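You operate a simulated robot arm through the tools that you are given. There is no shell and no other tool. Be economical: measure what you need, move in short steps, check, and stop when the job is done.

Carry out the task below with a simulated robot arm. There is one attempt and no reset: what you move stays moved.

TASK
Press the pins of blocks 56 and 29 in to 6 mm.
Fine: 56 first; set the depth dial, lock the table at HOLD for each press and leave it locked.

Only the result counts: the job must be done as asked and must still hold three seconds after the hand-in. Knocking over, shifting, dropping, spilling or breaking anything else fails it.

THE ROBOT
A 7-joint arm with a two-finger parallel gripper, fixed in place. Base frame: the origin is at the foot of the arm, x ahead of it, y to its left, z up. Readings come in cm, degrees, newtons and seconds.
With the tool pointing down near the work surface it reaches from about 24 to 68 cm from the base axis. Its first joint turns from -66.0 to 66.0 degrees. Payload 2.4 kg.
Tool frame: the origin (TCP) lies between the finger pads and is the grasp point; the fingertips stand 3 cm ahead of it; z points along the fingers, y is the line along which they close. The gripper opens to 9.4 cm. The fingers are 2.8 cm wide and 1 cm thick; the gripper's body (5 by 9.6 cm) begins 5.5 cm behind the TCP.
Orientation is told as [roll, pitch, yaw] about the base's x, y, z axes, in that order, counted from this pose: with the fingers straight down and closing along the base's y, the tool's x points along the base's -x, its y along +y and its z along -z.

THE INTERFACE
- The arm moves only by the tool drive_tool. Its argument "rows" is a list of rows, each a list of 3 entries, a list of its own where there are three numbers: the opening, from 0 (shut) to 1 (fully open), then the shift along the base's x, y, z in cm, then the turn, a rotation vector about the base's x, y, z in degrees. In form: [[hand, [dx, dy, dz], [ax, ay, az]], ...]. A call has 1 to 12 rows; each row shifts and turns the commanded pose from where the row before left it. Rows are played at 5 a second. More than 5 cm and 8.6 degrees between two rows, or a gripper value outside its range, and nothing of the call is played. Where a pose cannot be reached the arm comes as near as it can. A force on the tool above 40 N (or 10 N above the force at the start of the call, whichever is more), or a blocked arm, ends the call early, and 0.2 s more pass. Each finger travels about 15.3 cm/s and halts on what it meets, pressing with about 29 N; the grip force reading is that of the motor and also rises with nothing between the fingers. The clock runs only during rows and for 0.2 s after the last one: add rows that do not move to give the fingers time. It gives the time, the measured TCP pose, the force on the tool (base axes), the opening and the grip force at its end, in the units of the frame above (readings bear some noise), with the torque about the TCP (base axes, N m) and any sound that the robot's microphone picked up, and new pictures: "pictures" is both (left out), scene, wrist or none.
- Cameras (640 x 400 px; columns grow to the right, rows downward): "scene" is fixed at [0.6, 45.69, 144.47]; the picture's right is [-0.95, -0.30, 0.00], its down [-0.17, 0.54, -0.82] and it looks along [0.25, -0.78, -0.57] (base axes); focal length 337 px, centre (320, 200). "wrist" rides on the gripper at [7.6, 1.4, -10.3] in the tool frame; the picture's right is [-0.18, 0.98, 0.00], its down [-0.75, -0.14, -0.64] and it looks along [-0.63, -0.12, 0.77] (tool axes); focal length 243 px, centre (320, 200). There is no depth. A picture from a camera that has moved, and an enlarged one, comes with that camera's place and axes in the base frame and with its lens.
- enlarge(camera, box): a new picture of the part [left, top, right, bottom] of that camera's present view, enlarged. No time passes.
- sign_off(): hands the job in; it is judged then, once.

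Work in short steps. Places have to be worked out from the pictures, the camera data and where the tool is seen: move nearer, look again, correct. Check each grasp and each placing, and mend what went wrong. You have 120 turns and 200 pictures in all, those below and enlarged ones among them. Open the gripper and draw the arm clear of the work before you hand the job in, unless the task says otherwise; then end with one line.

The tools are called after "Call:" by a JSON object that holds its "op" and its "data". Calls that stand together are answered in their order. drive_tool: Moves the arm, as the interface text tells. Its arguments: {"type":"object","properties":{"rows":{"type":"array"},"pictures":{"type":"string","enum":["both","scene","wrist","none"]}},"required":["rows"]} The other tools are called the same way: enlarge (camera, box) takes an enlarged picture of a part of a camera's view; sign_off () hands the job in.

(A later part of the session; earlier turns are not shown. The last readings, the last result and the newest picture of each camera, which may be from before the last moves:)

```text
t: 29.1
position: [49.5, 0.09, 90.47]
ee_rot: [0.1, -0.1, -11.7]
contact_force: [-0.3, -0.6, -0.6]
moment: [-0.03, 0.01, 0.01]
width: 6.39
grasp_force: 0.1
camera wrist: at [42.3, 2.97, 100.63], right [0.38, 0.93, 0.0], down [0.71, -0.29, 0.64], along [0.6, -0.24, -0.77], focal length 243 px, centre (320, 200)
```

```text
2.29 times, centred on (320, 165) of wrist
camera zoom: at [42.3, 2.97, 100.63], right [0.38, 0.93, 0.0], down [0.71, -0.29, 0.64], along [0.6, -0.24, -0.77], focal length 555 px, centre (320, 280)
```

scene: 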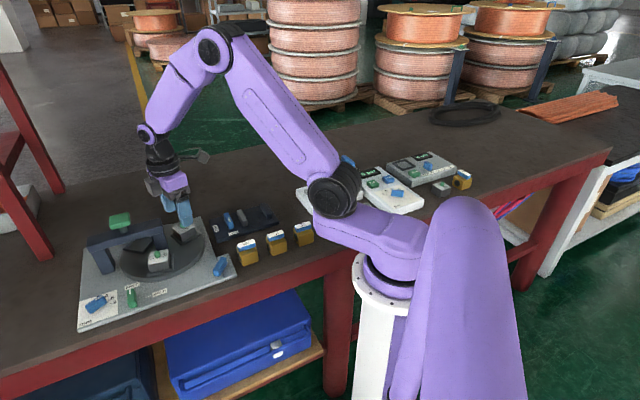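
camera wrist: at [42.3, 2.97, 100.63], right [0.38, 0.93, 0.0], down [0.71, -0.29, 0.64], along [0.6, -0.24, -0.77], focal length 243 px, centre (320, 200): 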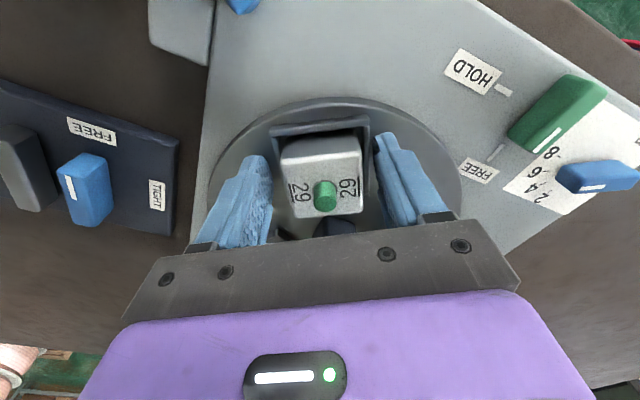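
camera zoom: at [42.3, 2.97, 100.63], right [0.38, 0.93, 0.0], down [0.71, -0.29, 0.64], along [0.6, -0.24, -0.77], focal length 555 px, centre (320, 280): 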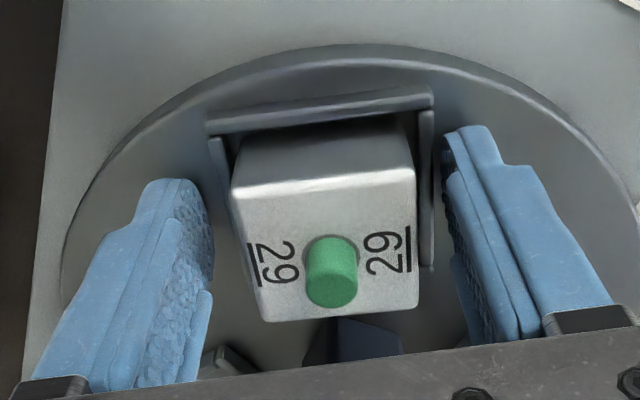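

56's nest now looks where the empty nest was. The blue knob on the lug has turned along with the table, so it seems geared to it. I open, lift clear and check the alignment under the plunger.

Call:
{"op": "drive_tool", "data": {"rows": [[0.75, [0, 0, 0], [0, 0, 0]], [0.75, [0, 0, 2], [0, 0, 0]], [0.75, [-0.5, 0, 4], [0, 0, 0]], [0.75, [0, 0, 4.5], [0, 0, 0]], [0.75, [-2, 2, 3], [0, 0, 0]], [0.75, [-3, 2, 0], [0, 0, 0]], [0.75, [0, 0, 0], [0, 0, 0]]], "pictures": "wrist"}}

Call:
{"op": "enlarge", "data": {"camera": "scene", "box": [80, 205, 180, 275]}}

Call:
{"op": "enlarge", "data": {"camera": "scene", "box": [160, 210, 250, 280]}}

Call:
{"op": "enlarge", "data": {"camera": "wrist", "box": [200, 40, 440, 200]}}

```text
t: 30.8
position: [43.66, 3.9, 104.15]
ee_rot: [0.0, 0.0, -11.5]
contact_force: [-0.7, 0.3, -0.9]
moment: [-0.01, 0.0, -0.03]
width: 7.06
grasp_force: 0.0
camera wrist: at [36.52, 6.78, 114.17], right [0.38, 0.93, 0.0], down [0.71, -0.29, 0.64], along [0.6, -0.24, -0.77], focal length 243 px, centre (320, 200)
```

wrist: 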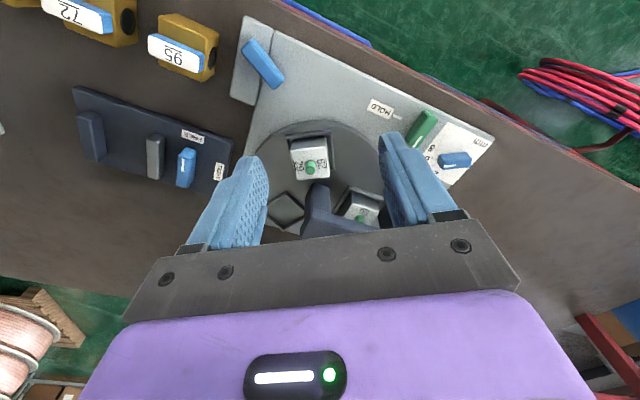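

```text
5.71 times, centred on (130, 240) of scene
camera zoom: at [0.6, 45.7, 144.47], right [-0.95, -0.3, 0.0], down [-0.17, 0.54, -0.82], along [0.25, -0.78, -0.57], focal length 1925 px, centre (1406, -29)
```

zoom: 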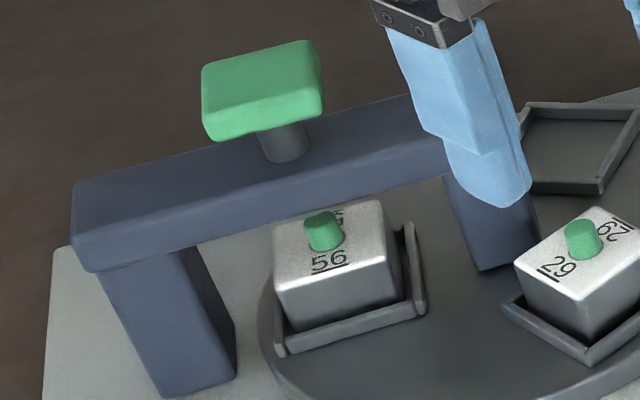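

```text
5.71 times, centred on (205, 245) of scene
camera zoom: at [0.6, 45.7, 144.47], right [-0.95, -0.3, 0.0], down [-0.17, 0.54, -0.82], along [0.25, -0.78, -0.57], focal length 1925 px, centre (977, -57)
```

zoom: 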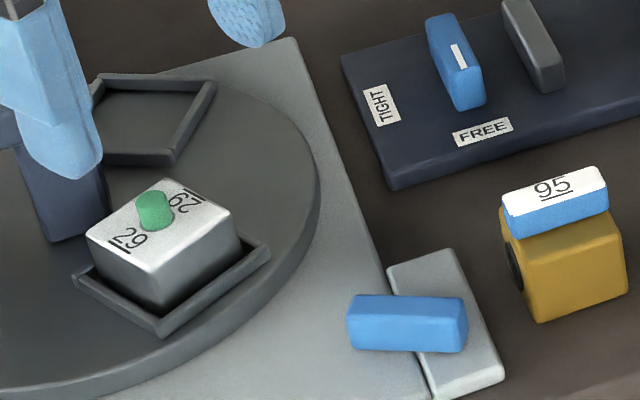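

```text
2.50 times, centred on (320, 120) of wrist
camera zoom: at [36.52, 6.78, 114.17], right [0.38, 0.93, 0.0], down [0.71, -0.29, 0.64], along [0.6, -0.24, -0.77], focal length 606 px, centre (320, 400)
```

zoom: 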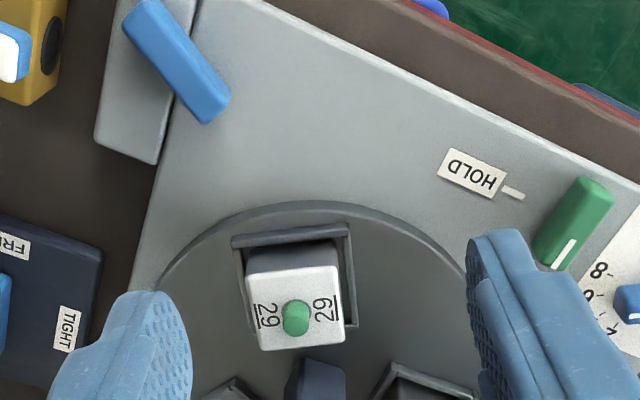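

I take the same scene crop as before turning, to compare nest positions directly.

Call:
{"op": "enlarge", "data": {"camera": "scene", "box": [80, 200, 240, 300]}}

```text
4.00 times, centred on (160, 250) of scene
camera zoom: at [0.6, 45.7, 144.47], right [-0.95, -0.3, 0.0], down [-0.17, 0.54, -0.82], along [0.25, -0.78, -0.57], focal length 1347 px, centre (960, 0)
```

zoom: 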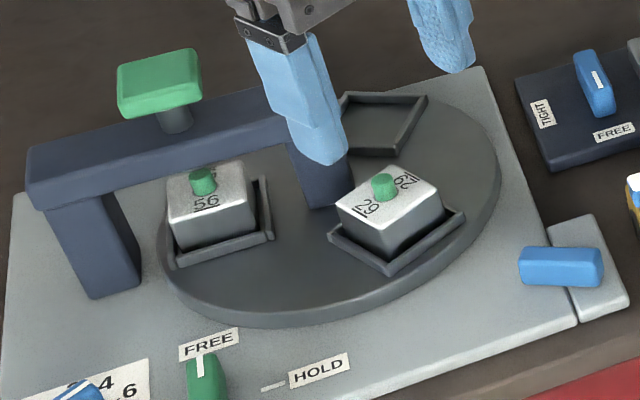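

Nest positions coincide with the initial ones to within a pixel, so 56 sits at the station. Now to the lever: hover over (52.1, 13.35) at -43.5°.

Call:
{"op": "drive_tool", "data": {"rows": [[0.42, [2.11, 2.36, 0], [0, 0, -8]], [0.42, [2.11, 2.36, -2], [0, 0, -8]], [0.42, [2.11, 2.36, -3.5], [0, 0, -8]], [0.42, [2.11, 2.36, -3.5], [0, 0, -8]], [0.42, [0, 0, 0], [0, 0, 0]]], "pictures": "wrist"}}

Call:
{"op": "enlarge", "data": {"camera": "wrist", "box": [200, 50, 440, 200]}}

```text
t: 31.9
position: [52.34, 13.3, 95.31]
ee_rot: [0.1, -0.2, -43.5]
contact_force: [0.5, 0.0, -0.6]
moment: [-0.01, 0.0, 0.01]
width: 3.94
grasp_force: 0.1
camera wrist: at [47.84, 19.56, 105.41], right [0.81, 0.59, 0.0], down [0.45, -0.62, 0.64], along [0.38, -0.52, -0.77], focal length 243 px, centre (320, 200)
```

wrist: 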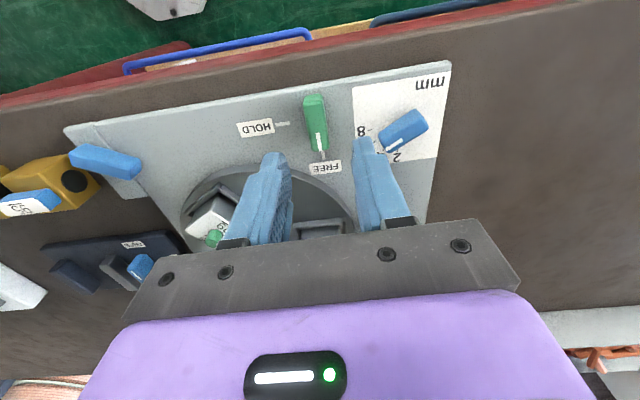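

```text
2.67 times, centred on (320, 125) of wrist
camera zoom: at [47.84, 19.56, 105.41], right [0.81, 0.59, 0.0], down [0.45, -0.62, 0.64], along [0.38, -0.52, -0.77], focal length 647 px, centre (320, 400)
```

zoom: 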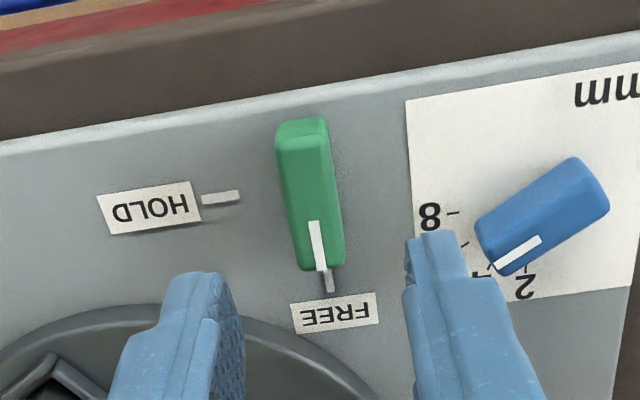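

The lever lies at ≈ -45°, centre ≈ (51.9, 13.45). I correct, descend and grip it.

Call:
{"op": "drive_tool", "data": {"rows": [[0.42, [-0.4, 0.12, -2], [0, 0, -1.5]], [0.42, [0, 0, -2.5], [0, 0, 0]], [0.42, [0, 0, -1.6], [0, 0, 0]], [0.2, [0, 0, 0], [0, 0, 0]], [0.05, [0, 0, 0], [0, 0, 0]], [0.0, [0, 0, 0], [0, 0, 0]]], "pictures": "wrist"}}

```text
t: 33.4
position: [51.98, 13.4, 89.12]
ee_rot: [0.0, -0.1, -45.0]
contact_force: [0.9, 0.6, -2.9]
moment: [-0.29, -0.26, -0.05]
width: 1.46
grasp_force: 45.4
camera wrist: at [47.58, 19.78, 99.3], right [0.82, 0.57, 0.0], down [0.43, -0.63, 0.64], along [0.36, -0.53, -0.77], focal length 243 px, centre (320, 200)
```

wrist: 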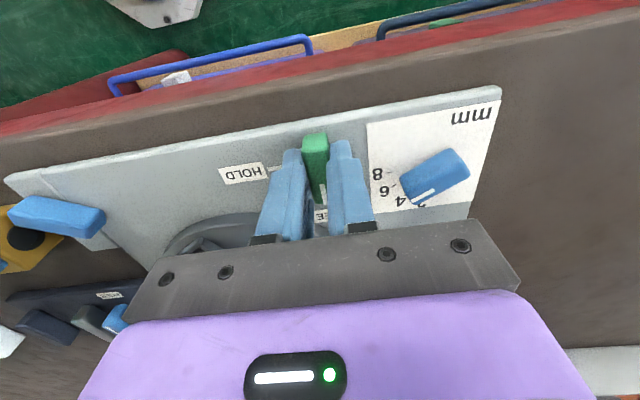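

Clean grip. Turn toward HOLD.

Call:
{"op": "drive_tool", "data": {"rows": [[0, [0, 0, 0], [0, 0, -7.5]], [0, [0, 0, 0], [0, 0, -7.5]], [0, [0, 0, 0], [0, 0, -7.5]], [0, [0, 0, 0], [0, 0, -7.5]], [0, [0, 0, 0], [0, 0, -7.5]], [0, [0, 0, 0], [0, 0, -7.5]], [0, [0, 0, 0], [0, 0, -7.5]], [0, [0, 0, 0], [0, 0, -7.5]], [0, [0, 0, 0], [0, 0, 0]]], "pictures": "wrist"}}

```text
t: 35.4
position: [52.06, 13.4, 89.24]
ee_rot: [0.3, 0.0, -105.3]
contact_force: [9.2, -12.6, 27.0]
moment: [-0.62, 0.48, 0.05]
width: 1.49
grasp_force: 45.4
camera wrist: at [55.53, 20.44, 99.23], right [0.9, -0.44, 0.01], down [-0.34, -0.69, 0.64], along [-0.28, -0.58, -0.77], focal length 243 px, centre (320, 200)
```

wrist: 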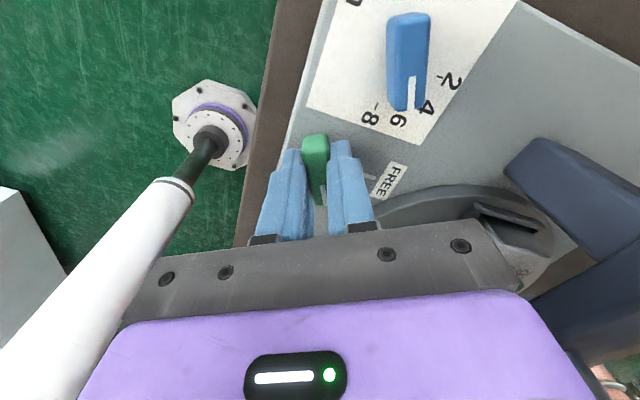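

Turned 60°; continue the remaining 30°, easing z a little.

Call:
{"op": "drive_tool", "data": {"rows": [[0, [0, 0, 0.1], [0, 0, 0]], [0, [0, 0, 0], [0, 0, -7.5]], [0, [0, 0, 0], [0, 0, -7.5]], [0, [0, 0, 0], [0, 0, -7.5]], [0, [0, 0, 0], [0, 0, -7.5]], [0, [0, 0, 0], [0, 0, 0]]], "pictures": "wrist"}}

```text
t: 36.8
position: [52.26, 13.39, 89.0]
ee_rot: [0.3, 0.1, -135.3]
contact_force: [17.7, -18.1, 19.2]
moment: [-0.48, 0.28, 0.25]
width: 1.5
grasp_force: 45.1
camera wrist: at [58.71, 17.75, 99.23], right [0.56, -0.83, 0.0], down [-0.64, -0.43, 0.64], along [-0.53, -0.36, -0.77], focal length 243 px, centre (320, 200)
```

wrist: 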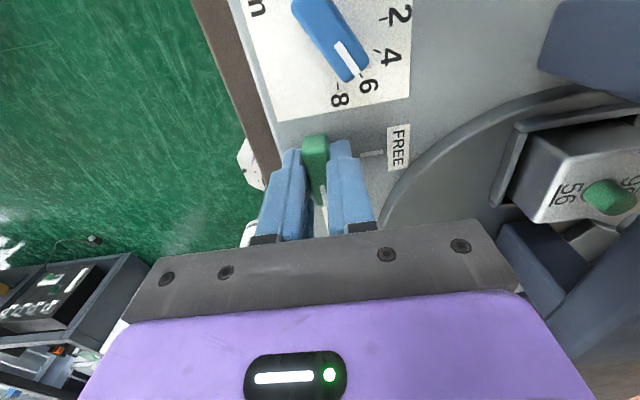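

-135° reached and the dial is at 6. Release and rise to verify the lever.

Call:
{"op": "drive_tool", "data": {"rows": [[0.3, [0, 0, 0], [0, 0, 0]], [0.42, [0, 0, 0], [0, 0, 0]], [0.42, [0, 0, 3], [0, 0, 0]], [0.42, [0, 0, 4], [0, 0, 0]], [0.42, [0, 0, 4], [0, 0, 0]], [0.42, [0, 0, 0], [0, 0, 0]]], "pictures": "wrist"}}

Call:
{"op": "enlarge", "data": {"camera": "wrist", "box": [200, 0, 440, 150]}}

Call:
{"op": "enlarge", "data": {"camera": "scene", "box": [70, 255, 180, 333]}}

```text
t: 38.1
position: [52.09, 13.91, 99.83]
ee_rot: [-0.1, -0.1, -135.0]
contact_force: [1.1, -0.2, -0.3]
moment: [0.0, -0.02, -0.01]
width: 3.97
grasp_force: 0.1
camera wrist: at [58.55, 18.22, 109.96], right [0.57, -0.82, 0.0], down [-0.63, -0.43, 0.64], along [-0.53, -0.36, -0.76], focal length 243 px, centre (320, 200)
```

wrist: 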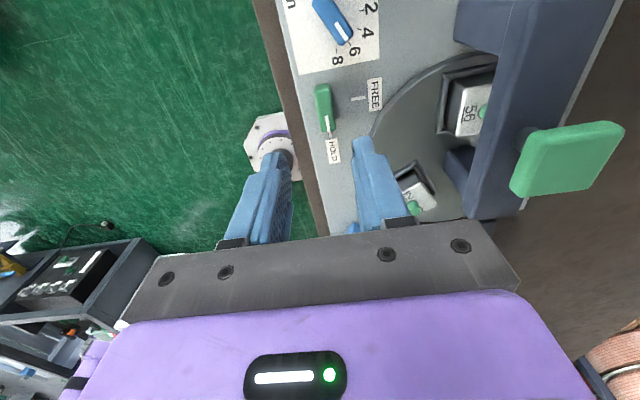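

```text
2.67 times, centred on (320, 75) of wrist
camera zoom: at [58.55, 18.22, 109.96], right [0.57, -0.82, 0.0], down [-0.63, -0.43, 0.64], along [-0.53, -0.36, -0.76], focal length 647 px, centre (320, 533)
```

zoom: 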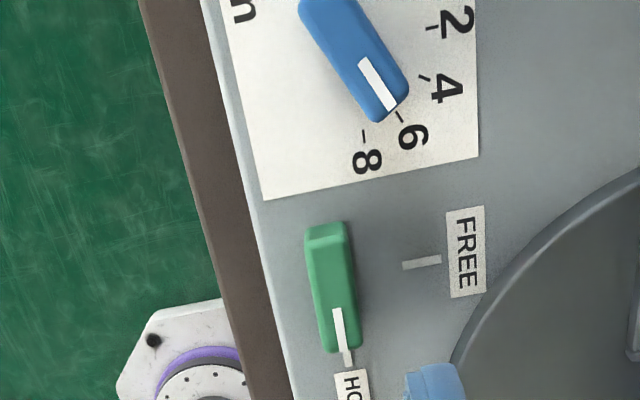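

```text
5.13 times, centred on (125, 294) of scene
camera zoom: at [0.6, 45.69, 144.47], right [-0.95, -0.3, 0.0], down [-0.17, 0.54, -0.82], along [0.25, -0.78, -0.57], focal length 1727 px, centre (1320, -282)
```

zoom: 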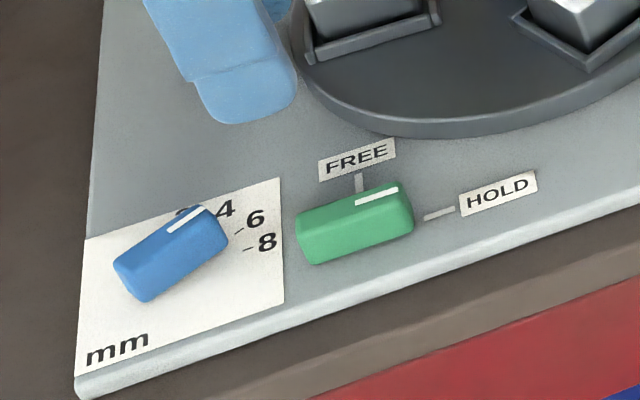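

Lever at HOLD, dial at 6. Now I close the fingers and go over the press handle at ≈ (60.6, 2.8), hovering above it.

Call:
{"op": "drive_tool", "data": {"rows": [[0.2, [0, 0, 4], [0, 0, 0]], [0, [2.8, -3.7, 0], [0, 0, 0]], [0, [2.8, -3.7, 0], [0, 0, 0]], [0, [2.8, -3.7, 0], [0, 0, 0]], [0, [0, 0, -1.3], [0, 0, 0]], [0, [0, 0, 0], [0, 0, 0]]], "pictures": "both"}}

Call:
{"op": "enlarge", "data": {"camera": "scene", "box": [80, 180, 200, 270]}}

Call:
{"op": "enlarge", "data": {"camera": "wrist", "box": [220, 80, 420, 220]}}

```text
t: 39.5
position: [60.46, 2.53, 102.7]
ee_rot: [0.0, 0.0, -134.9]
contact_force: [-1.0, -0.7, -0.6]
moment: [0.0, 0.0, -0.02]
width: 0.01
grasp_force: 28.9
camera wrist: at [66.83, 6.87, 112.76], right [0.57, -0.82, 0.0], down [-0.63, -0.43, 0.64], along [-0.53, -0.36, -0.77], focal length 243 px, centre (320, 200)
```

scene: 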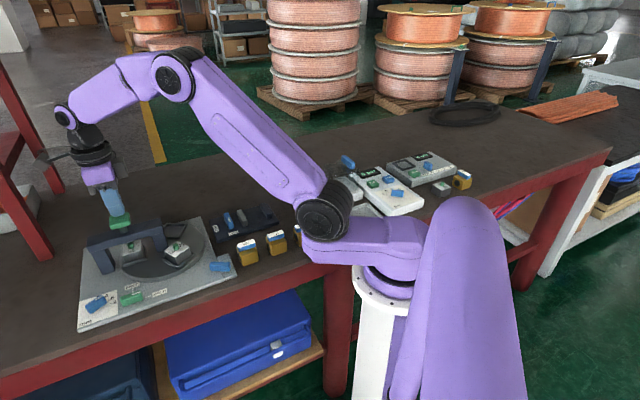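
wrist: 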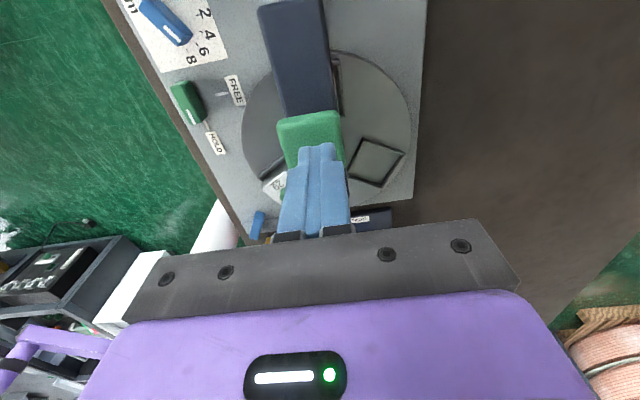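

```text
4.44 times, centred on (140, 225) of scene
camera zoom: at [0.6, 45.69, 144.47], right [-0.95, -0.3, 0.0], down [-0.17, 0.54, -0.82], along [0.25, -0.78, -0.57], focal length 1497 px, centre (1120, 89)
```

zoom: 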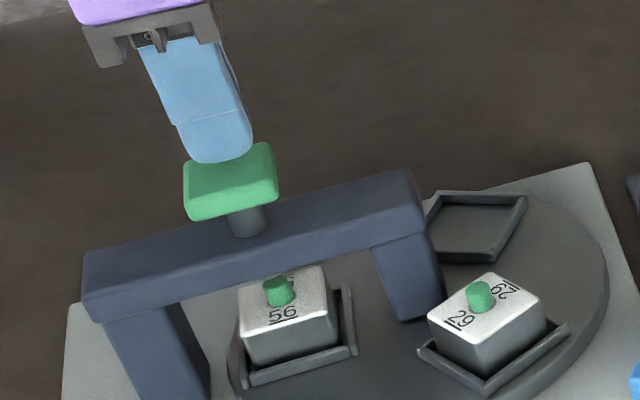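

```text
2.86 times, centred on (320, 150) of wrist
camera zoom: at [66.83, 6.87, 112.76], right [0.57, -0.82, 0.0], down [-0.63, -0.43, 0.64], along [-0.53, -0.36, -0.77], focal length 693 px, centre (320, 343)
```

zoom: 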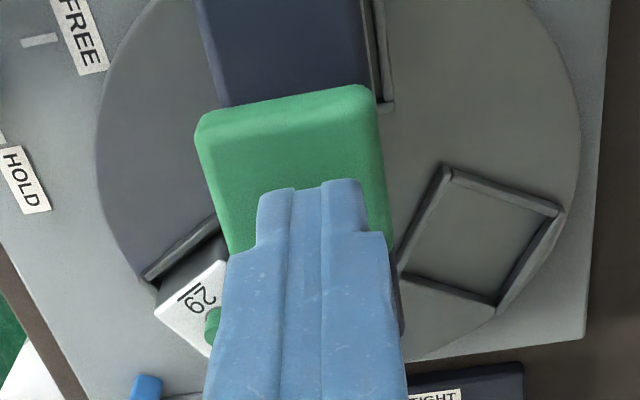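

Handle centre ≈ (60.1, 2.9); I correct and descend gently to find contact.

Call:
{"op": "drive_tool", "data": {"rows": [[0, [-0.38, 0.32, -0.5], [0, 0, 0]], [0, [0, 0, -0.5], [0, 0, 0]], [0, [0, 0, -0.4], [0, 0, 0]], [0, [0, 0, -0.3], [0, 0, 0]], [0, [0, 0, -0.3], [0, 0, 0]], [0, [0, 0, -0.3], [0, 0, 0]], [0, [0, 0, 0], [0, 0, 0]]], "pictures": "wrist"}}

```text
t: 41.1
position: [60.22, 2.89, 100.51]
ee_rot: [0.0, -0.1, -135.0]
contact_force: [-11.5, 0.9, 30.0]
moment: [0.04, 0.36, -0.05]
width: 0.02
grasp_force: 28.6
heard: click
camera wrist: at [66.47, 7.22, 110.61], right [0.57, -0.82, 0.0], down [-0.63, -0.43, 0.64], along [-0.53, -0.36, -0.77], focal length 243 px, centre (320, 200)
```

wrist: 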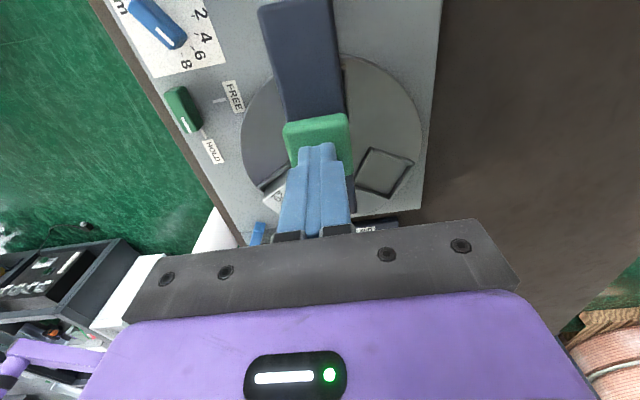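

I heard a click at 30 N. I look at the handle and the pin of 56 now.

Call:
{"op": "enlarge", "data": {"camera": "scene", "box": [80, 200, 180, 270]}}

```text
5.71 times, centred on (130, 235) of scene
camera zoom: at [0.51, 45.69, 144.47], right [-0.95, -0.3, 0.0], down [-0.17, 0.54, -0.82], along [0.25, -0.78, -0.57], focal length 1925 px, centre (1406, 0)
```

zoom: 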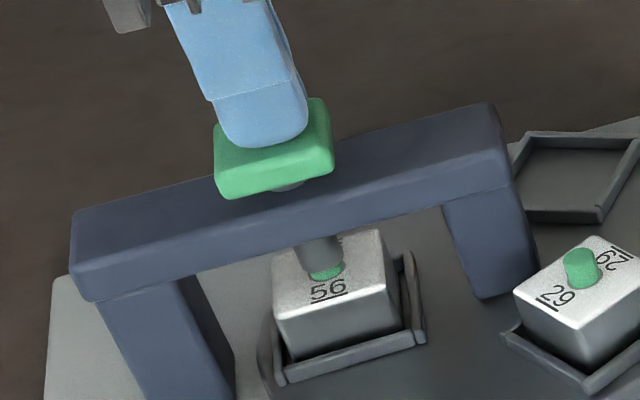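

The plunger sits squarely on 56's pin and the handle is well down. I ease off and inspect the pin's height against 29's.

Call:
{"op": "drive_tool", "data": {"rows": [[0, [0, 0, 1.5], [0, 0, 0]], [0, [0, 0, 2], [0, 0, 0]], [0, [0, 0, 0], [0, 0, 0]], [0, [0, 0, 0], [0, 0, 0]]], "pictures": "none"}}

Call:
{"op": "enlarge", "data": {"camera": "scene", "box": [80, 200, 180, 270]}}

Call:
{"op": "enlarge", "data": {"camera": "scene", "box": [115, 230, 195, 280]}}

```text
t: 42.1
position: [60.22, 2.81, 103.75]
ee_rot: [0.0, -0.1, -135.0]
contact_force: [-1.0, -0.8, -0.2]
moment: [-0.03, -0.01, 0.02]
width: 0.0
grasp_force: 28.4
```

```text
5.71 times, centred on (130, 235) of scene
camera zoom: at [0.6, 45.69, 144.47], right [-0.95, -0.3, 0.0], down [-0.17, 0.54, -0.82], along [0.25, -0.78, -0.57], focal length 1925 px, centre (1406, 0)
```

zoom: 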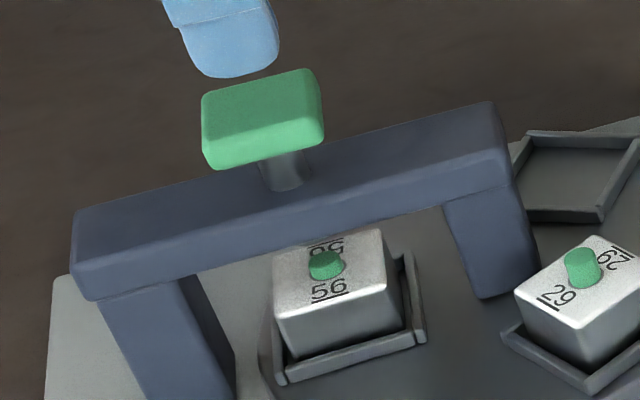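

```text
8.00 times, centred on (155, 255) of scene
camera zoom: at [0.6, 45.69, 144.47], right [-0.95, -0.3, 0.0], down [-0.17, 0.54, -0.82], along [0.25, -0.78, -0.57], focal length 2694 px, centre (1640, -240)
```

zoom: 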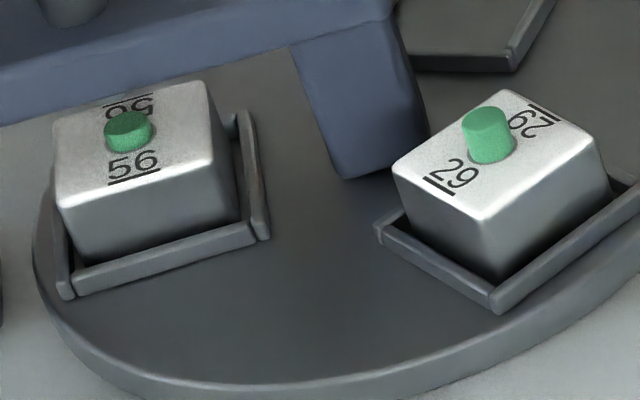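

56's pin is now about 6 mm lower than 29's — stop reached. Next: unlock. I go back over the lever at -135°.

Call:
{"op": "drive_tool", "data": {"rows": [[0.2, [-2.75, 3.53, 0], [0, 0, 0]], [0.42, [-2.75, 3.53, 0], [0, 0, 0]], [0.42, [-2.72, 3.53, -2], [0, 0, 0]], [0.42, [0, 0, -4.5], [0, 0, 0]], [0.42, [0, 0, -3], [0, 0, 0]], [0.42, [0, 0, 0], [0, 0, 0]]], "pictures": "wrist"}}

Call:
{"op": "enlarge", "data": {"camera": "wrist", "box": [220, 80, 420, 220]}}

```text
t: 43.5
position: [52.03, 13.26, 94.37]
ee_rot: [0.0, 0.0, -134.9]
contact_force: [0.0, 0.0, -0.5]
moment: [0.02, 0.01, -0.01]
width: 3.95
grasp_force: 0.0
camera wrist: at [58.48, 17.62, 104.48], right [0.56, -0.83, 0.0], down [-0.63, -0.43, 0.64], along [-0.53, -0.36, -0.77], focal length 243 px, centre (320, 200)
```

wrist: 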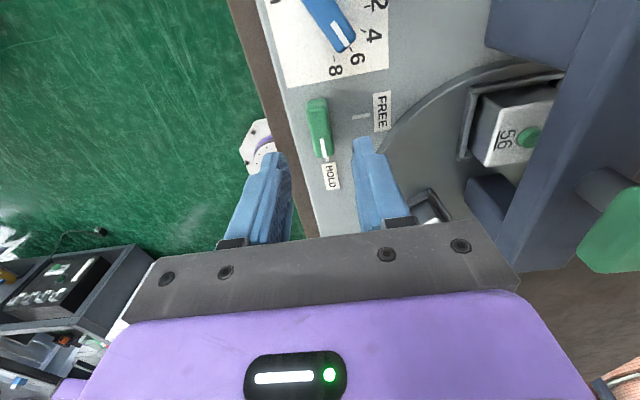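

```text
2.86 times, centred on (320, 150) of wrist
camera zoom: at [58.48, 17.62, 104.48], right [0.56, -0.83, 0.0], down [-0.63, -0.43, 0.64], along [-0.53, -0.36, -0.77], focal length 693 px, centre (320, 343)
```

zoom: 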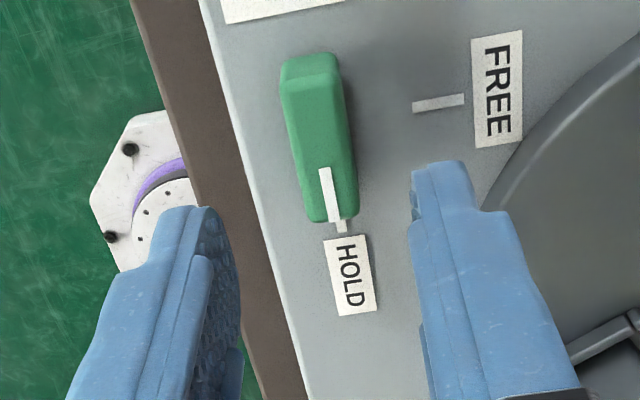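

Aligned. Descend and grip.

Call:
{"op": "drive_tool", "data": {"rows": [[0.42, [0, 0.12, -3], [0, 0, 0]], [0.42, [0, 0, -2.1], [0, 0, 0]], [0.2, [0, 0, 0], [0, 0, 0]], [0.05, [0, 0, 0], [0, 0, 0]], [0.0, [0, 0, 0], [0, 0, 0]]], "pictures": "wrist"}}

```text
t: 44.8
position: [52.09, 13.37, 89.06]
ee_rot: [0.2, 0.1, -135.2]
contact_force: [17.0, -16.2, -10.7]
moment: [0.76, -0.92, 0.19]
width: 1.48
grasp_force: 44.9
camera wrist: at [58.59, 17.65, 99.33], right [0.56, -0.83, 0.0], down [-0.64, -0.43, 0.64], along [-0.53, -0.36, -0.77], focal length 243 px, centre (320, 200)
```

wrist: 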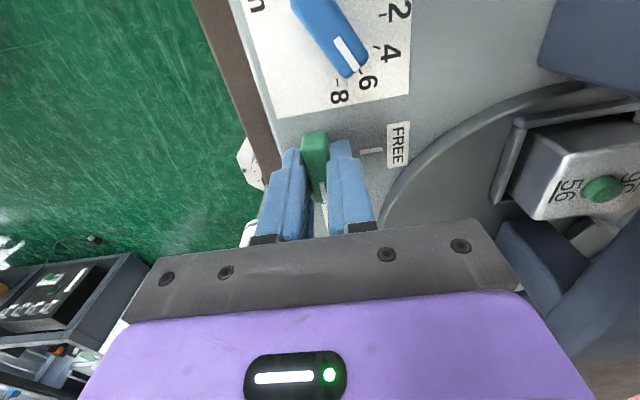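

Gripped. Relieve the side load and turn +90° to FREE.

Call:
{"op": "drive_tool", "data": {"rows": [[0, [0.15, -0.12, 0], [0, 0, 7.5]], [0, [0, 0, 0], [0, 0, 7.5]], [0, [0, 0, 0], [0, 0, 7.5]], [0, [0, 0, 0], [0, 0, 7.5]], [0, [0, 0, 0], [0, 0, 7.5]], [0, [0, 0, 0], [0, 0, 7.5]], [0, [0, 0, 0], [0, 0, 7.5]], [0, [-0.1, 0.05, 0], [0, 0, 7.5]], [0, [0, 0, 0], [0, 0, 7.5]], [0, [0, 0, 0], [0, 0, 7.5]], [0, [0, 0, 0], [0, 0, 7.5]], [0, [0, 0, 0], [0, 0, 7.5]]], "pictures": "none"}}

Call:
{"op": "drive_tool", "data": {"rows": [[0, [0, 0, 0], [0, 0, 0]], [0.3, [0, 0, 0], [0, 0, 0]], [0.42, [0, 0, 0], [0, 0, 0]], [0.42, [0, 0, 3], [0, 0, 0]], [0.42, [0, 0, 4], [0, 0, 0]], [0.42, [0, 0, 4.5], [0, 0, 0]], [0.42, [0, 0, 0], [0, 0, 0]]], "pictures": "wrist"}}

Call:
{"op": "enlarge", "data": {"camera": "scene", "box": [80, 230, 220, 330]}}

```text
t: 46.8
position: [52.02, 13.35, 89.17]
ee_rot: [0.6, -0.2, -69.0]
contact_force: [7.4, 0.5, -9.2]
moment: [0.31, 0.79, -0.01]
width: 1.5
grasp_force: 44.8
stopped in row 10: the force on the tool passed its limit at 41 N (the readings are from after the stop); the commanded pose is now the measured one
```

```text
t: 48.4
position: [51.92, 13.05, 100.63]
ee_rot: [0.5, -0.2, -69.0]
contact_force: [-0.3, 0.8, 0.3]
moment: [-0.03, 0.0, 0.02]
width: 3.96
grasp_force: 0.0
camera wrist: at [50.48, 20.71, 110.8], right [0.98, 0.18, 0.01], down [0.13, -0.75, 0.64], along [0.12, -0.63, -0.77], focal length 243 px, centre (320, 200)
```

wrist: 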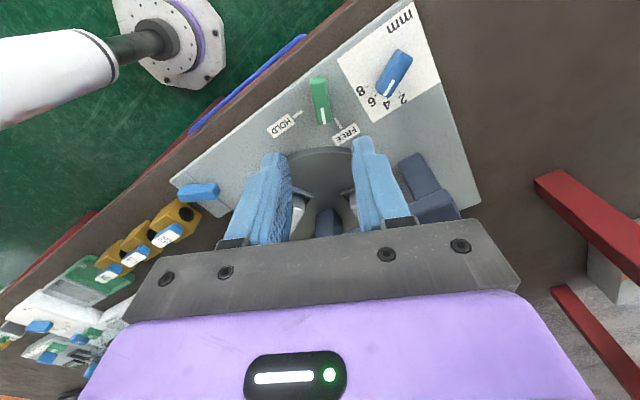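

```text
4.00 times, centred on (150, 280) of scene
camera zoom: at [0.6, 45.69, 144.47], right [-0.95, -0.3, 0.0], down [-0.17, 0.54, -0.82], along [0.25, -0.78, -0.57], focal length 1347 px, centre (1000, -120)
```

zoom: 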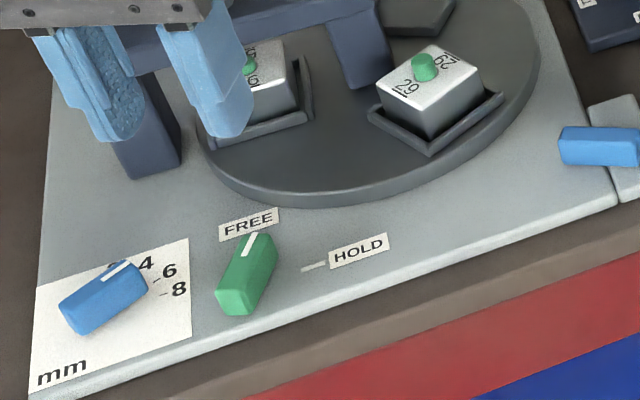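

The call stopped 24° short because of load. I regrip the lever at -69° and finish the turn.

Call:
{"op": "drive_tool", "data": {"rows": [[0.42, [0.1, 0.33, -4.5], [-0.5, 0, 0]], [0.42, [0, 0, -4.5], [0, 0, 0]], [0.42, [0, 0, -2.3], [0, 0, 0]], [0.42, [0, 0, 0], [0, 0, 0]], [0.2, [0, 0, 0], [0, 0, 0]], [0.05, [0, 0, 0], [0, 0, 0]], [0.0, [0, 0, 0], [0, 0, 0]]], "pictures": "wrist"}}

```text
t: 50.0
position: [52.0, 13.48, 89.39]
ee_rot: [0.2, -0.7, -69.0]
contact_force: [3.2, 1.0, -5.5]
moment: [-0.25, 0.1, 0.0]
width: 1.48
grasp_force: 45.2
camera wrist: at [50.54, 21.25, 99.45], right [0.98, 0.18, 0.01], down [0.13, -0.75, 0.65], along [0.12, -0.64, -0.76], focal length 243 px, centre (320, 200)
```

wrist: 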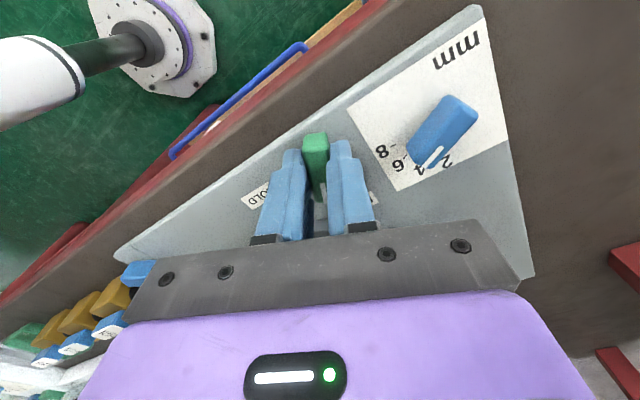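

Call:
{"op": "drive_tool", "data": {"rows": [[0, [0, 0, 0], [0, 0, 6]], [0, [0, 0, 0], [0, 0, 6]], [0, [0, 0, 0], [0, 0, 6]], [0, [0, 0, 0], [0, 0, 6]], [0, [0, 0, 0], [0, 0, 0]]], "pictures": "wrist"}}

```text
t: 51.2
position: [51.94, 13.47, 89.51]
ee_rot: [-0.1, -0.6, -45.1]
contact_force: [-18.5, -18.4, 0.3]
moment: [-1.19, -0.77, -0.09]
width: 1.47
grasp_force: 45.2
camera wrist: at [47.5, 19.93, 99.47], right [0.83, 0.56, 0.0], down [0.43, -0.63, 0.65], along [0.37, -0.54, -0.76], focal length 243 px, centre (320, 200)
```

wrist: 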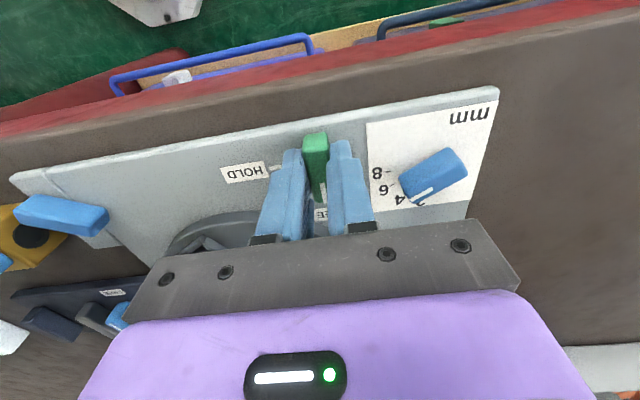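

At FREE. Release, rise, and go over 29's nest at (49.8, 0.3) with -13°.

Call:
{"op": "drive_tool", "data": {"rows": [[0.3, [0, 0, 0], [0, 0, 0]], [0.42, [0, 0, 0], [0, 0, 0]], [0.42, [0, 0, 3], [0, 0.6, 0]], [0.42, [0, 0, 4], [0, 0, 0]], [0.42, [0, 0, 3.5], [0, 0, 0]], [0.6, [-0.5, -3.3, 0], [0, 0, 8]], [0.75, [-0.5, -3.3, 0], [0, 0, 8]], [0.75, [-0.5, -3.3, 0], [0, 0, 8]], [0.75, [-0.6, -3.3, -2], [0, 0, 7]], [0.75, [0, 0, 0], [0, 0, 0]]], "pictures": "wrist"}}

Call:
{"op": "enlarge", "data": {"camera": "scene", "box": [70, 255, 180, 333]}}

Call:
{"op": "enlarge", "data": {"camera": "wrist", "box": [180, 60, 460, 240]}}

```text
t: 53.4
position: [50.02, 0.7, 98.14]
ee_rot: [-0.3, -0.3, -13.9]
contact_force: [-0.1, -0.1, -0.9]
moment: [0.0, 0.05, 0.0]
width: 7.05
grasp_force: 0.1
camera wrist: at [42.99, 3.9, 108.18], right [0.42, 0.91, 0.0], down [0.7, -0.32, 0.65], along [0.59, -0.27, -0.76], focal length 243 px, centre (320, 200)
```

wrist: 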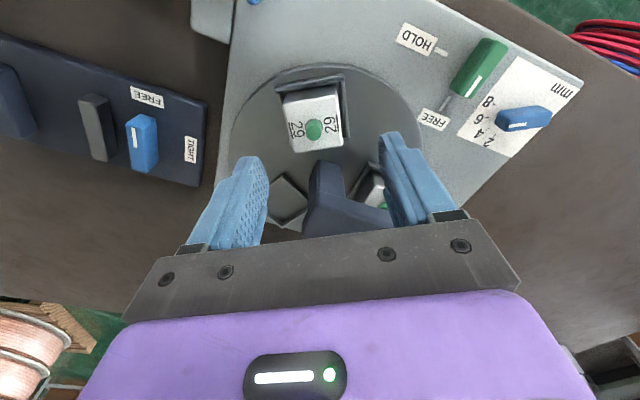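

```text
5.13 times, centred on (125, 294) of scene
camera zoom: at [0.6, 45.69, 144.47], right [-0.95, -0.3, 0.0], down [-0.17, 0.54, -0.82], along [0.25, -0.78, -0.57], focal length 1727 px, centre (1320, -282)
```

zoom: 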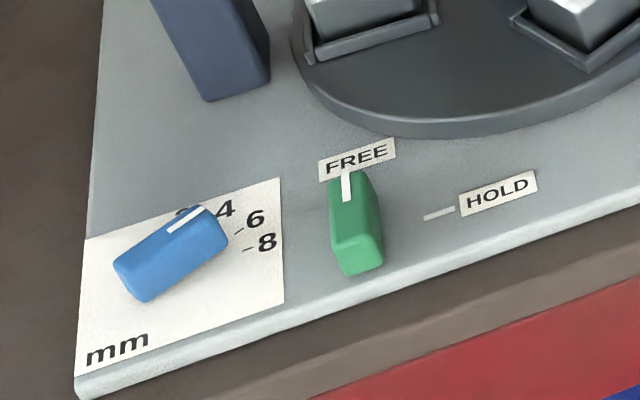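

```text
2.22 times, centred on (320, 150) of wrist
camera zoom: at [42.99, 3.9, 108.18], right [0.42, 0.91, 0.0], down [0.7, -0.32, 0.65], along [0.59, -0.27, -0.76], focal length 539 px, centre (320, 311)
```

zoom: 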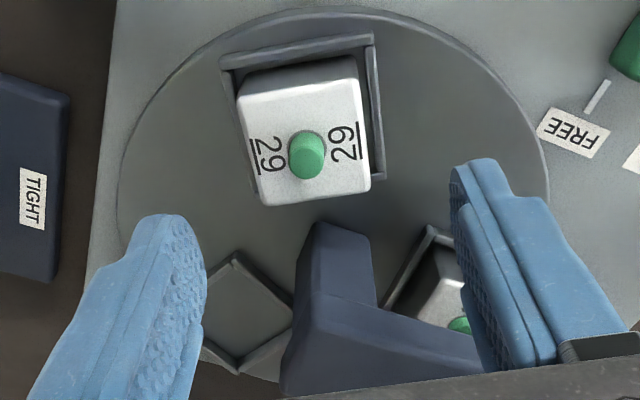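

FREE confirmed. Descend over 29's nest, cage it, and turn 37.5° clockwise.

Call:
{"op": "drive_tool", "data": {"rows": [[0.75, [-0.15, -0.35, -4.5], [0, 0, -2]], [0.75, [0, 0, -2.5], [0, 0, 0]], [0.75, [0, 0, -0.65], [0, 0, 0]], [0.67, [0, 0, 0], [0, 0, 0]], [0.67, [0.27, 0.75, 0], [0, 0, -7.5]], [0.67, [0.37, 0.71, 0], [0, 0, -7.5]], [0.67, [0.47, 0.65, 0], [0, 0, -7.5]], [0.67, [0.55, 0.58, 0], [0, 0, -7.5]], [0.67, [0.61, 0.51, 0], [0, 0, -7.5]], [0.67, [0, 0, 0], [0, 0, 0]]], "pictures": "wrist"}}

Call:
{"op": "enlarge", "data": {"camera": "scene", "box": [80, 200, 240, 300]}}

```text
t: 55.6
position: [52.04, 3.43, 90.32]
ee_rot: [0.0, -0.3, -53.7]
contact_force: [-3.3, 10.9, 27.3]
moment: [1.15, -0.43, 0.25]
width: 6.52
grasp_force: 2.0
camera wrist: at [48.79, 10.45, 100.41], right [0.9, 0.44, 0.0], down [0.33, -0.69, 0.65], along [0.28, -0.58, -0.76], focal length 243 px, centre (320, 200)
```

wrist: 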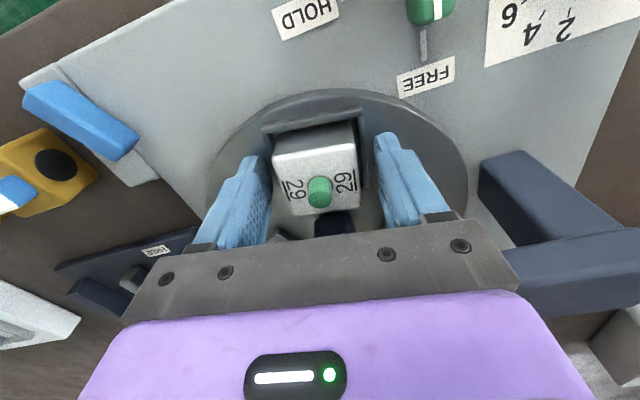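

```text
4.00 times, centred on (160, 250) of scene
camera zoom: at [0.55, 45.72, 144.46], right [-0.95, -0.3, 0.0], down [-0.17, 0.54, -0.82], along [0.25, -0.78, -0.57], focal length 1347 px, centre (960, 0)
```

zoom: 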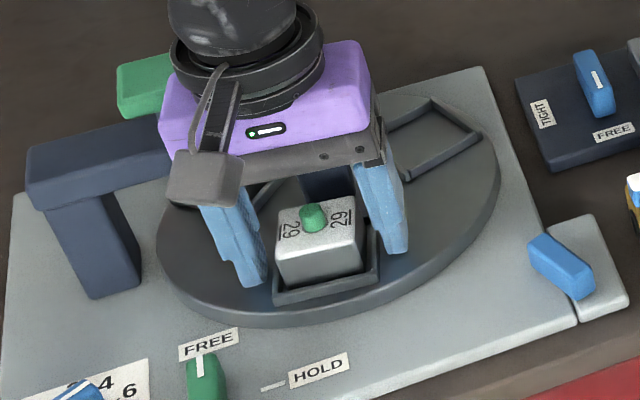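

Turned (tips rubbed the disc slightly). Lift off and go round to the empty nest, turning the hand to about +64°.

Call:
{"op": "drive_tool", "data": {"rows": [[0.75, [0, 0, 0.3], [0, 0, 0]], [0.75, [0, 0, 2], [0, 0, 0]], [0.75, [-0.5, 0.5, 4], [0, 0, 0]], [0.75, [-0.5, 0, 4.5], [0, 0, 0]], [0.75, [0, 0, 4.5], [0, 0, 0]], [0.75, [0, -1.5, 0], [0, 0, 8.4]], [0.75, [0, -1.5, 0], [0, 0, 8.4]], [0.75, [0, -1.5, 0], [0, 0, 8.4]], [0.75, [0, -1.5, 0], [0, 0, 8.4]], [0.75, [0, -1.5, 0], [0, 0, 8.4]], [0.75, [0, -1.5, 0], [0, 0, 8.4]], [0.75, [0, -1, 0], [0, 0, 8.4]]], "pictures": "none"}}

Call:
{"op": "drive_tool", "data": {"rows": [[0.75, [0.5, -0.3, 0], [0, 0, 8.4]], [0.75, [0.5, -0.3, 0], [0, 0, 8.4]], [0.75, [0.5, -0.3, -1], [0, 0, 8.4]], [0.75, [0.5, 0, -2], [0, 0, 8.4]], [0.75, [0, 0, -3], [0, 0, 8.4]], [0.75, [0, 0, -3], [0, 0, 8.4]], [0.75, [0, 0, 0], [0, 0, 8.4]], [0.75, [0, 0, 0], [0, 0, 0]]], "pictures": "wrist"}}

Call:
{"op": "enlarge", "data": {"camera": "wrist", "box": [180, 60, 460, 240]}}

```text
t: 58.2
position: [50.98, -6.14, 105.55]
ee_rot: [-0.2, -0.3, 5.5]
contact_force: [-0.5, 0.9, -0.4]
moment: [0.01, 0.0, -0.05]
width: 7.07
grasp_force: 0.0
```

```text
t: 60.0
position: [53.26, -7.09, 96.47]
ee_rot: [-0.3, -0.3, 64.3]
contact_force: [-0.5, -0.3, 0.6]
moment: [-0.02, 0.02, 0.03]
width: 7.07
grasp_force: 0.1
camera wrist: at [48.55, -13.36, 106.65], right [-0.81, 0.59, 0.0], down [0.45, 0.62, 0.65], along [0.38, 0.52, -0.76], focal length 243 px, centre (320, 200)
```

wrist: 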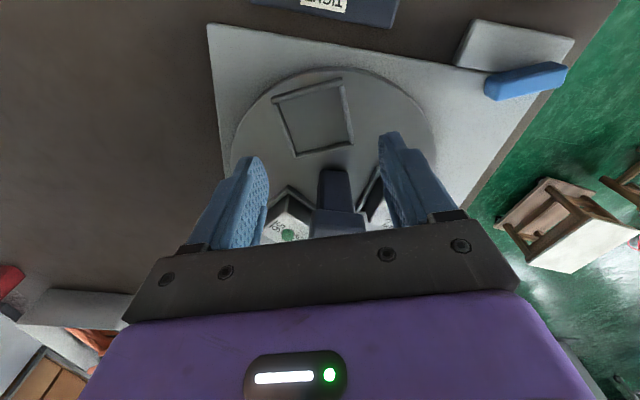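

```text
2.22 times, centred on (320, 150) of wrist
camera zoom: at [48.55, -13.36, 106.65], right [-0.81, 0.59, 0.0], down [0.45, 0.62, 0.65], along [0.38, 0.52, -0.76], focal length 539 px, centre (320, 311)
```

zoom: 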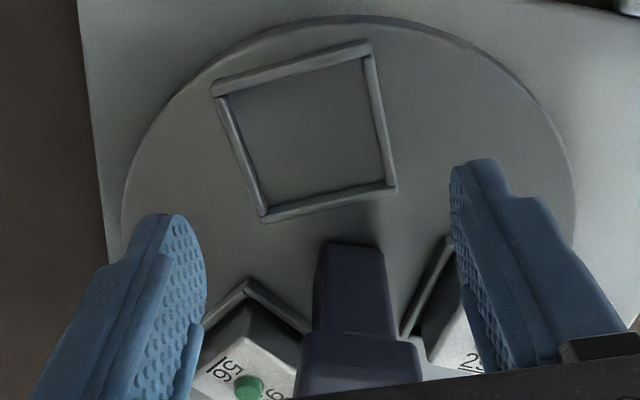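

The empty nest is at ≈ -112°. I shift slightly, turn 2.5° more, descend just above the disc, cage and rotate half way.

Call:
{"op": "drive_tool", "data": {"rows": [[0.75, [0.22, -0.11, -3], [0, 0, 2.5]], [0.75, [0, 0, -2], [0, 0, 0]], [0.75, [0, 0, -0.9], [0, 0, 0]], [0.68, [0, 0, 0], [0, 0, 0]], [0.68, [-0.74, 0.34, 0], [0, 0, -7.1]], [0.68, [-0.69, 0.44, 0], [0, 0, -7.1]], [0.68, [-0.64, 0.52, 0], [0, 0, -7.1]], [0.68, [-0.56, 0.6, 0], [0, 0, -7.1]], [0.68, [-0.48, 0.67, 0], [0, 0, -7.1]], [0.68, [-0.39, 0.73, 0], [0, 0, -7.1]], [0.68, [0, 0, 0], [0, 0, 0]]], "pictures": "wrist"}}

```text
t: 62.4
position: [49.82, -3.9, 90.8]
ee_rot: [-0.2, -0.4, 24.0]
contact_force: [0.3, -0.6, -0.3]
moment: [0.03, 0.02, 0.01]
width: 6.39
grasp_force: 0.1
camera wrist: at [42.29, -5.69, 100.82], right [-0.23, 0.97, 0.0], down [0.74, 0.18, 0.65], along [0.63, 0.15, -0.76], focal length 243 px, centre (320, 200)
```

wrist: 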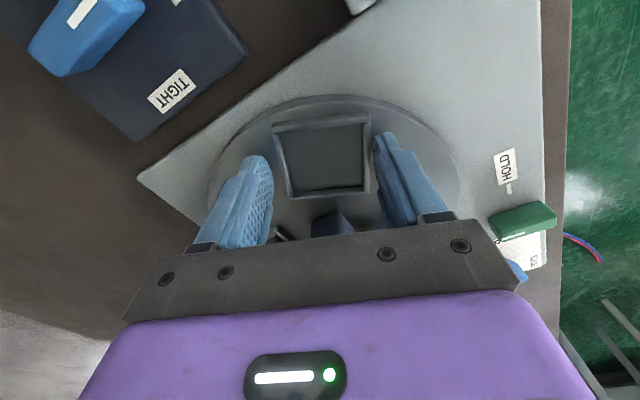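

Following. Lower a bit and finish the arc to the previous end pose.

Call:
{"op": "drive_tool", "data": {"rows": [[0.68, [0, 0, -0.25], [0, 0, 0]], [0.68, [-0.26, 0.76, 0], [0, 0, -7.1]], [0.68, [-0.17, 0.8, 0], [0, 0, -7.1]], [0.68, [-0.06, 0.82, 0], [0, 0, -7.1]], [0.68, [0.03, 0.81, 0], [0, 0, -7.1]], [0.68, [0.14, 0.81, 0], [0, 0, -7.2]], [0.68, [0, 0, 0], [0, 0, 0]]], "pictures": "wrist"}}

Call:
{"op": "enlarge", "data": {"camera": "scene", "box": [80, 200, 240, 300]}}

```text
t: 64.0
position: [49.7, 0.03, 90.6]
ee_rot: [-0.2, -0.2, -11.7]
contact_force: [1.6, 0.3, -0.4]
moment: [0.0, 0.03, 0.03]
width: 6.38
grasp_force: 0.0
camera wrist: at [42.47, 3.05, 100.65], right [0.38, 0.93, 0.0], down [0.71, -0.29, 0.65], along [0.6, -0.25, -0.76], focal length 243 px, centre (320, 200)
```

wrist: 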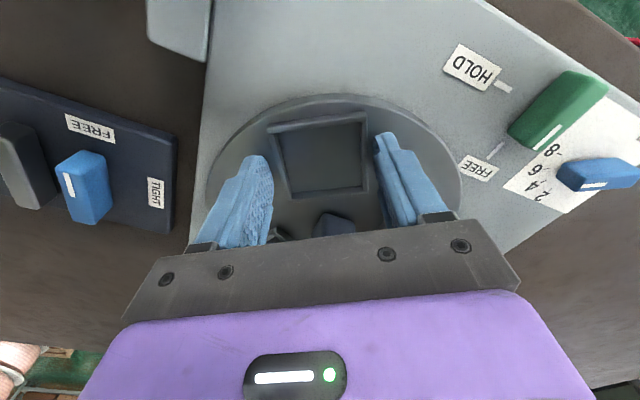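

```text
4.00 times, centred on (160, 250) of scene
camera zoom: at [0.6, 45.7, 144.47], right [-0.95, -0.3, 0.0], down [-0.17, 0.54, -0.82], along [0.25, -0.78, -0.57], focal length 1347 px, centre (960, 0)
```

zoom: 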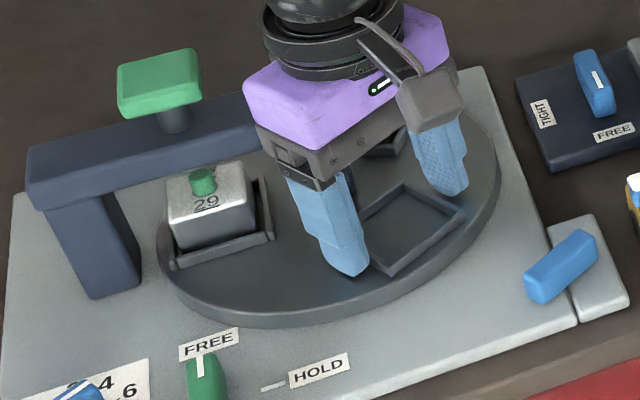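

29 is now at the same station position as 56 was. Lift off and go to the lever.

Call:
{"op": "drive_tool", "data": {"rows": [[0.75, [0, 0, 0], [0, 0, 0]], [0.75, [0, 0, 2], [0, 0, 0]], [0.75, [-0.5, 0, 4], [0, 0, 0]], [0.75, [0, 0, 4], [0, 0, 0]], [0.6, [0.7, 3.4, 0], [0.2, 0.2, -8.3]], [0.42, [0.7, 3.4, 0], [0, 0, -8.3]], [0.42, [0.7, 3.4, 0], [0, 0, -8.3]], [0.42, [0.7, 3.2, -2.5], [0, 0, -8.4]], [0.42, [0, 0, -3], [0, 0, 0]], [0.42, [0, 0, 0], [0, 0, 0]]], "pictures": "wrist"}}

Call:
{"op": "enlarge", "data": {"camera": "wrist", "box": [200, 50, 440, 200]}}

Call:
{"op": "enlarge", "data": {"camera": "scene", "box": [80, 200, 240, 300]}}

```text
t: 66.2
position: [51.66, 13.46, 95.01]
ee_rot: [0.1, -0.1, -44.8]
contact_force: [0.4, -0.6, 0.5]
moment: [0.0, 0.0, -0.02]
width: 3.95
grasp_force: 0.0
camera wrist: at [47.29, 19.88, 105.11], right [0.82, 0.57, 0.0], down [0.43, -0.63, 0.64], along [0.36, -0.53, -0.77], focal length 243 px, centre (320, 200)
```

wrist: 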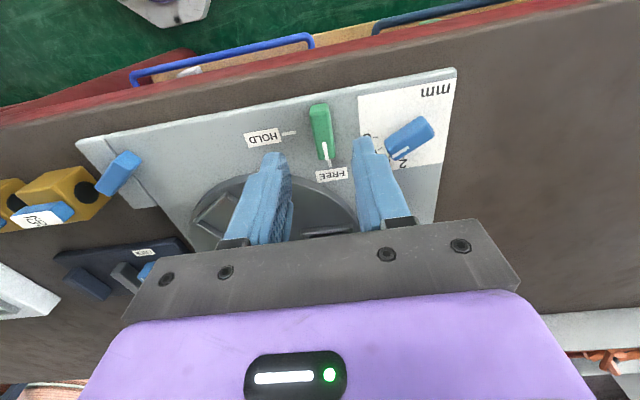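

```text
2.67 times, centred on (320, 125) of wrist
camera zoom: at [47.29, 19.88, 105.11], right [0.82, 0.57, 0.0], down [0.43, -0.63, 0.64], along [0.36, -0.53, -0.77], focal length 647 px, centre (320, 400)
```

zoom: 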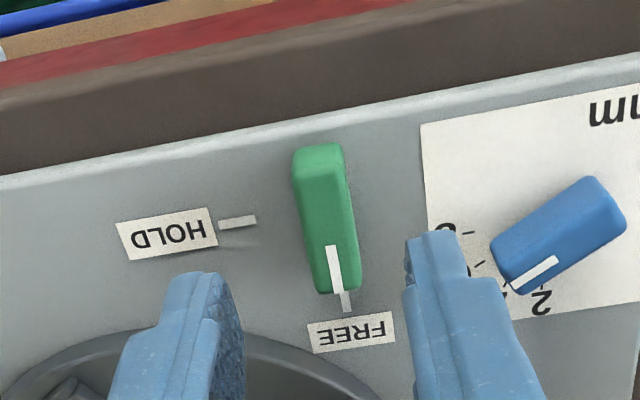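

```text
4.00 times, centred on (160, 250) of scene
camera zoom: at [0.6, 45.7, 144.47], right [-0.95, -0.3, 0.0], down [-0.17, 0.54, -0.82], along [0.25, -0.78, -0.57], focal length 1347 px, centre (960, 0)
```

zoom: 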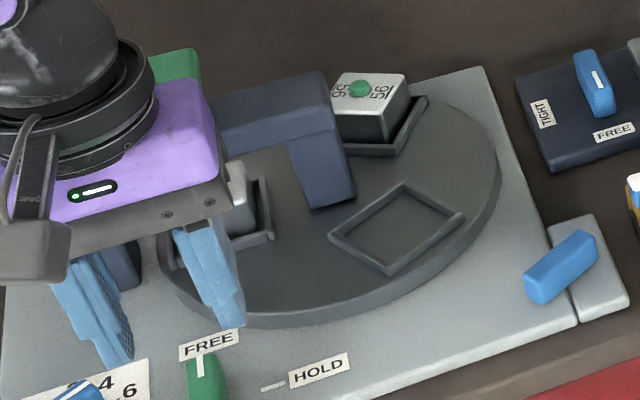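

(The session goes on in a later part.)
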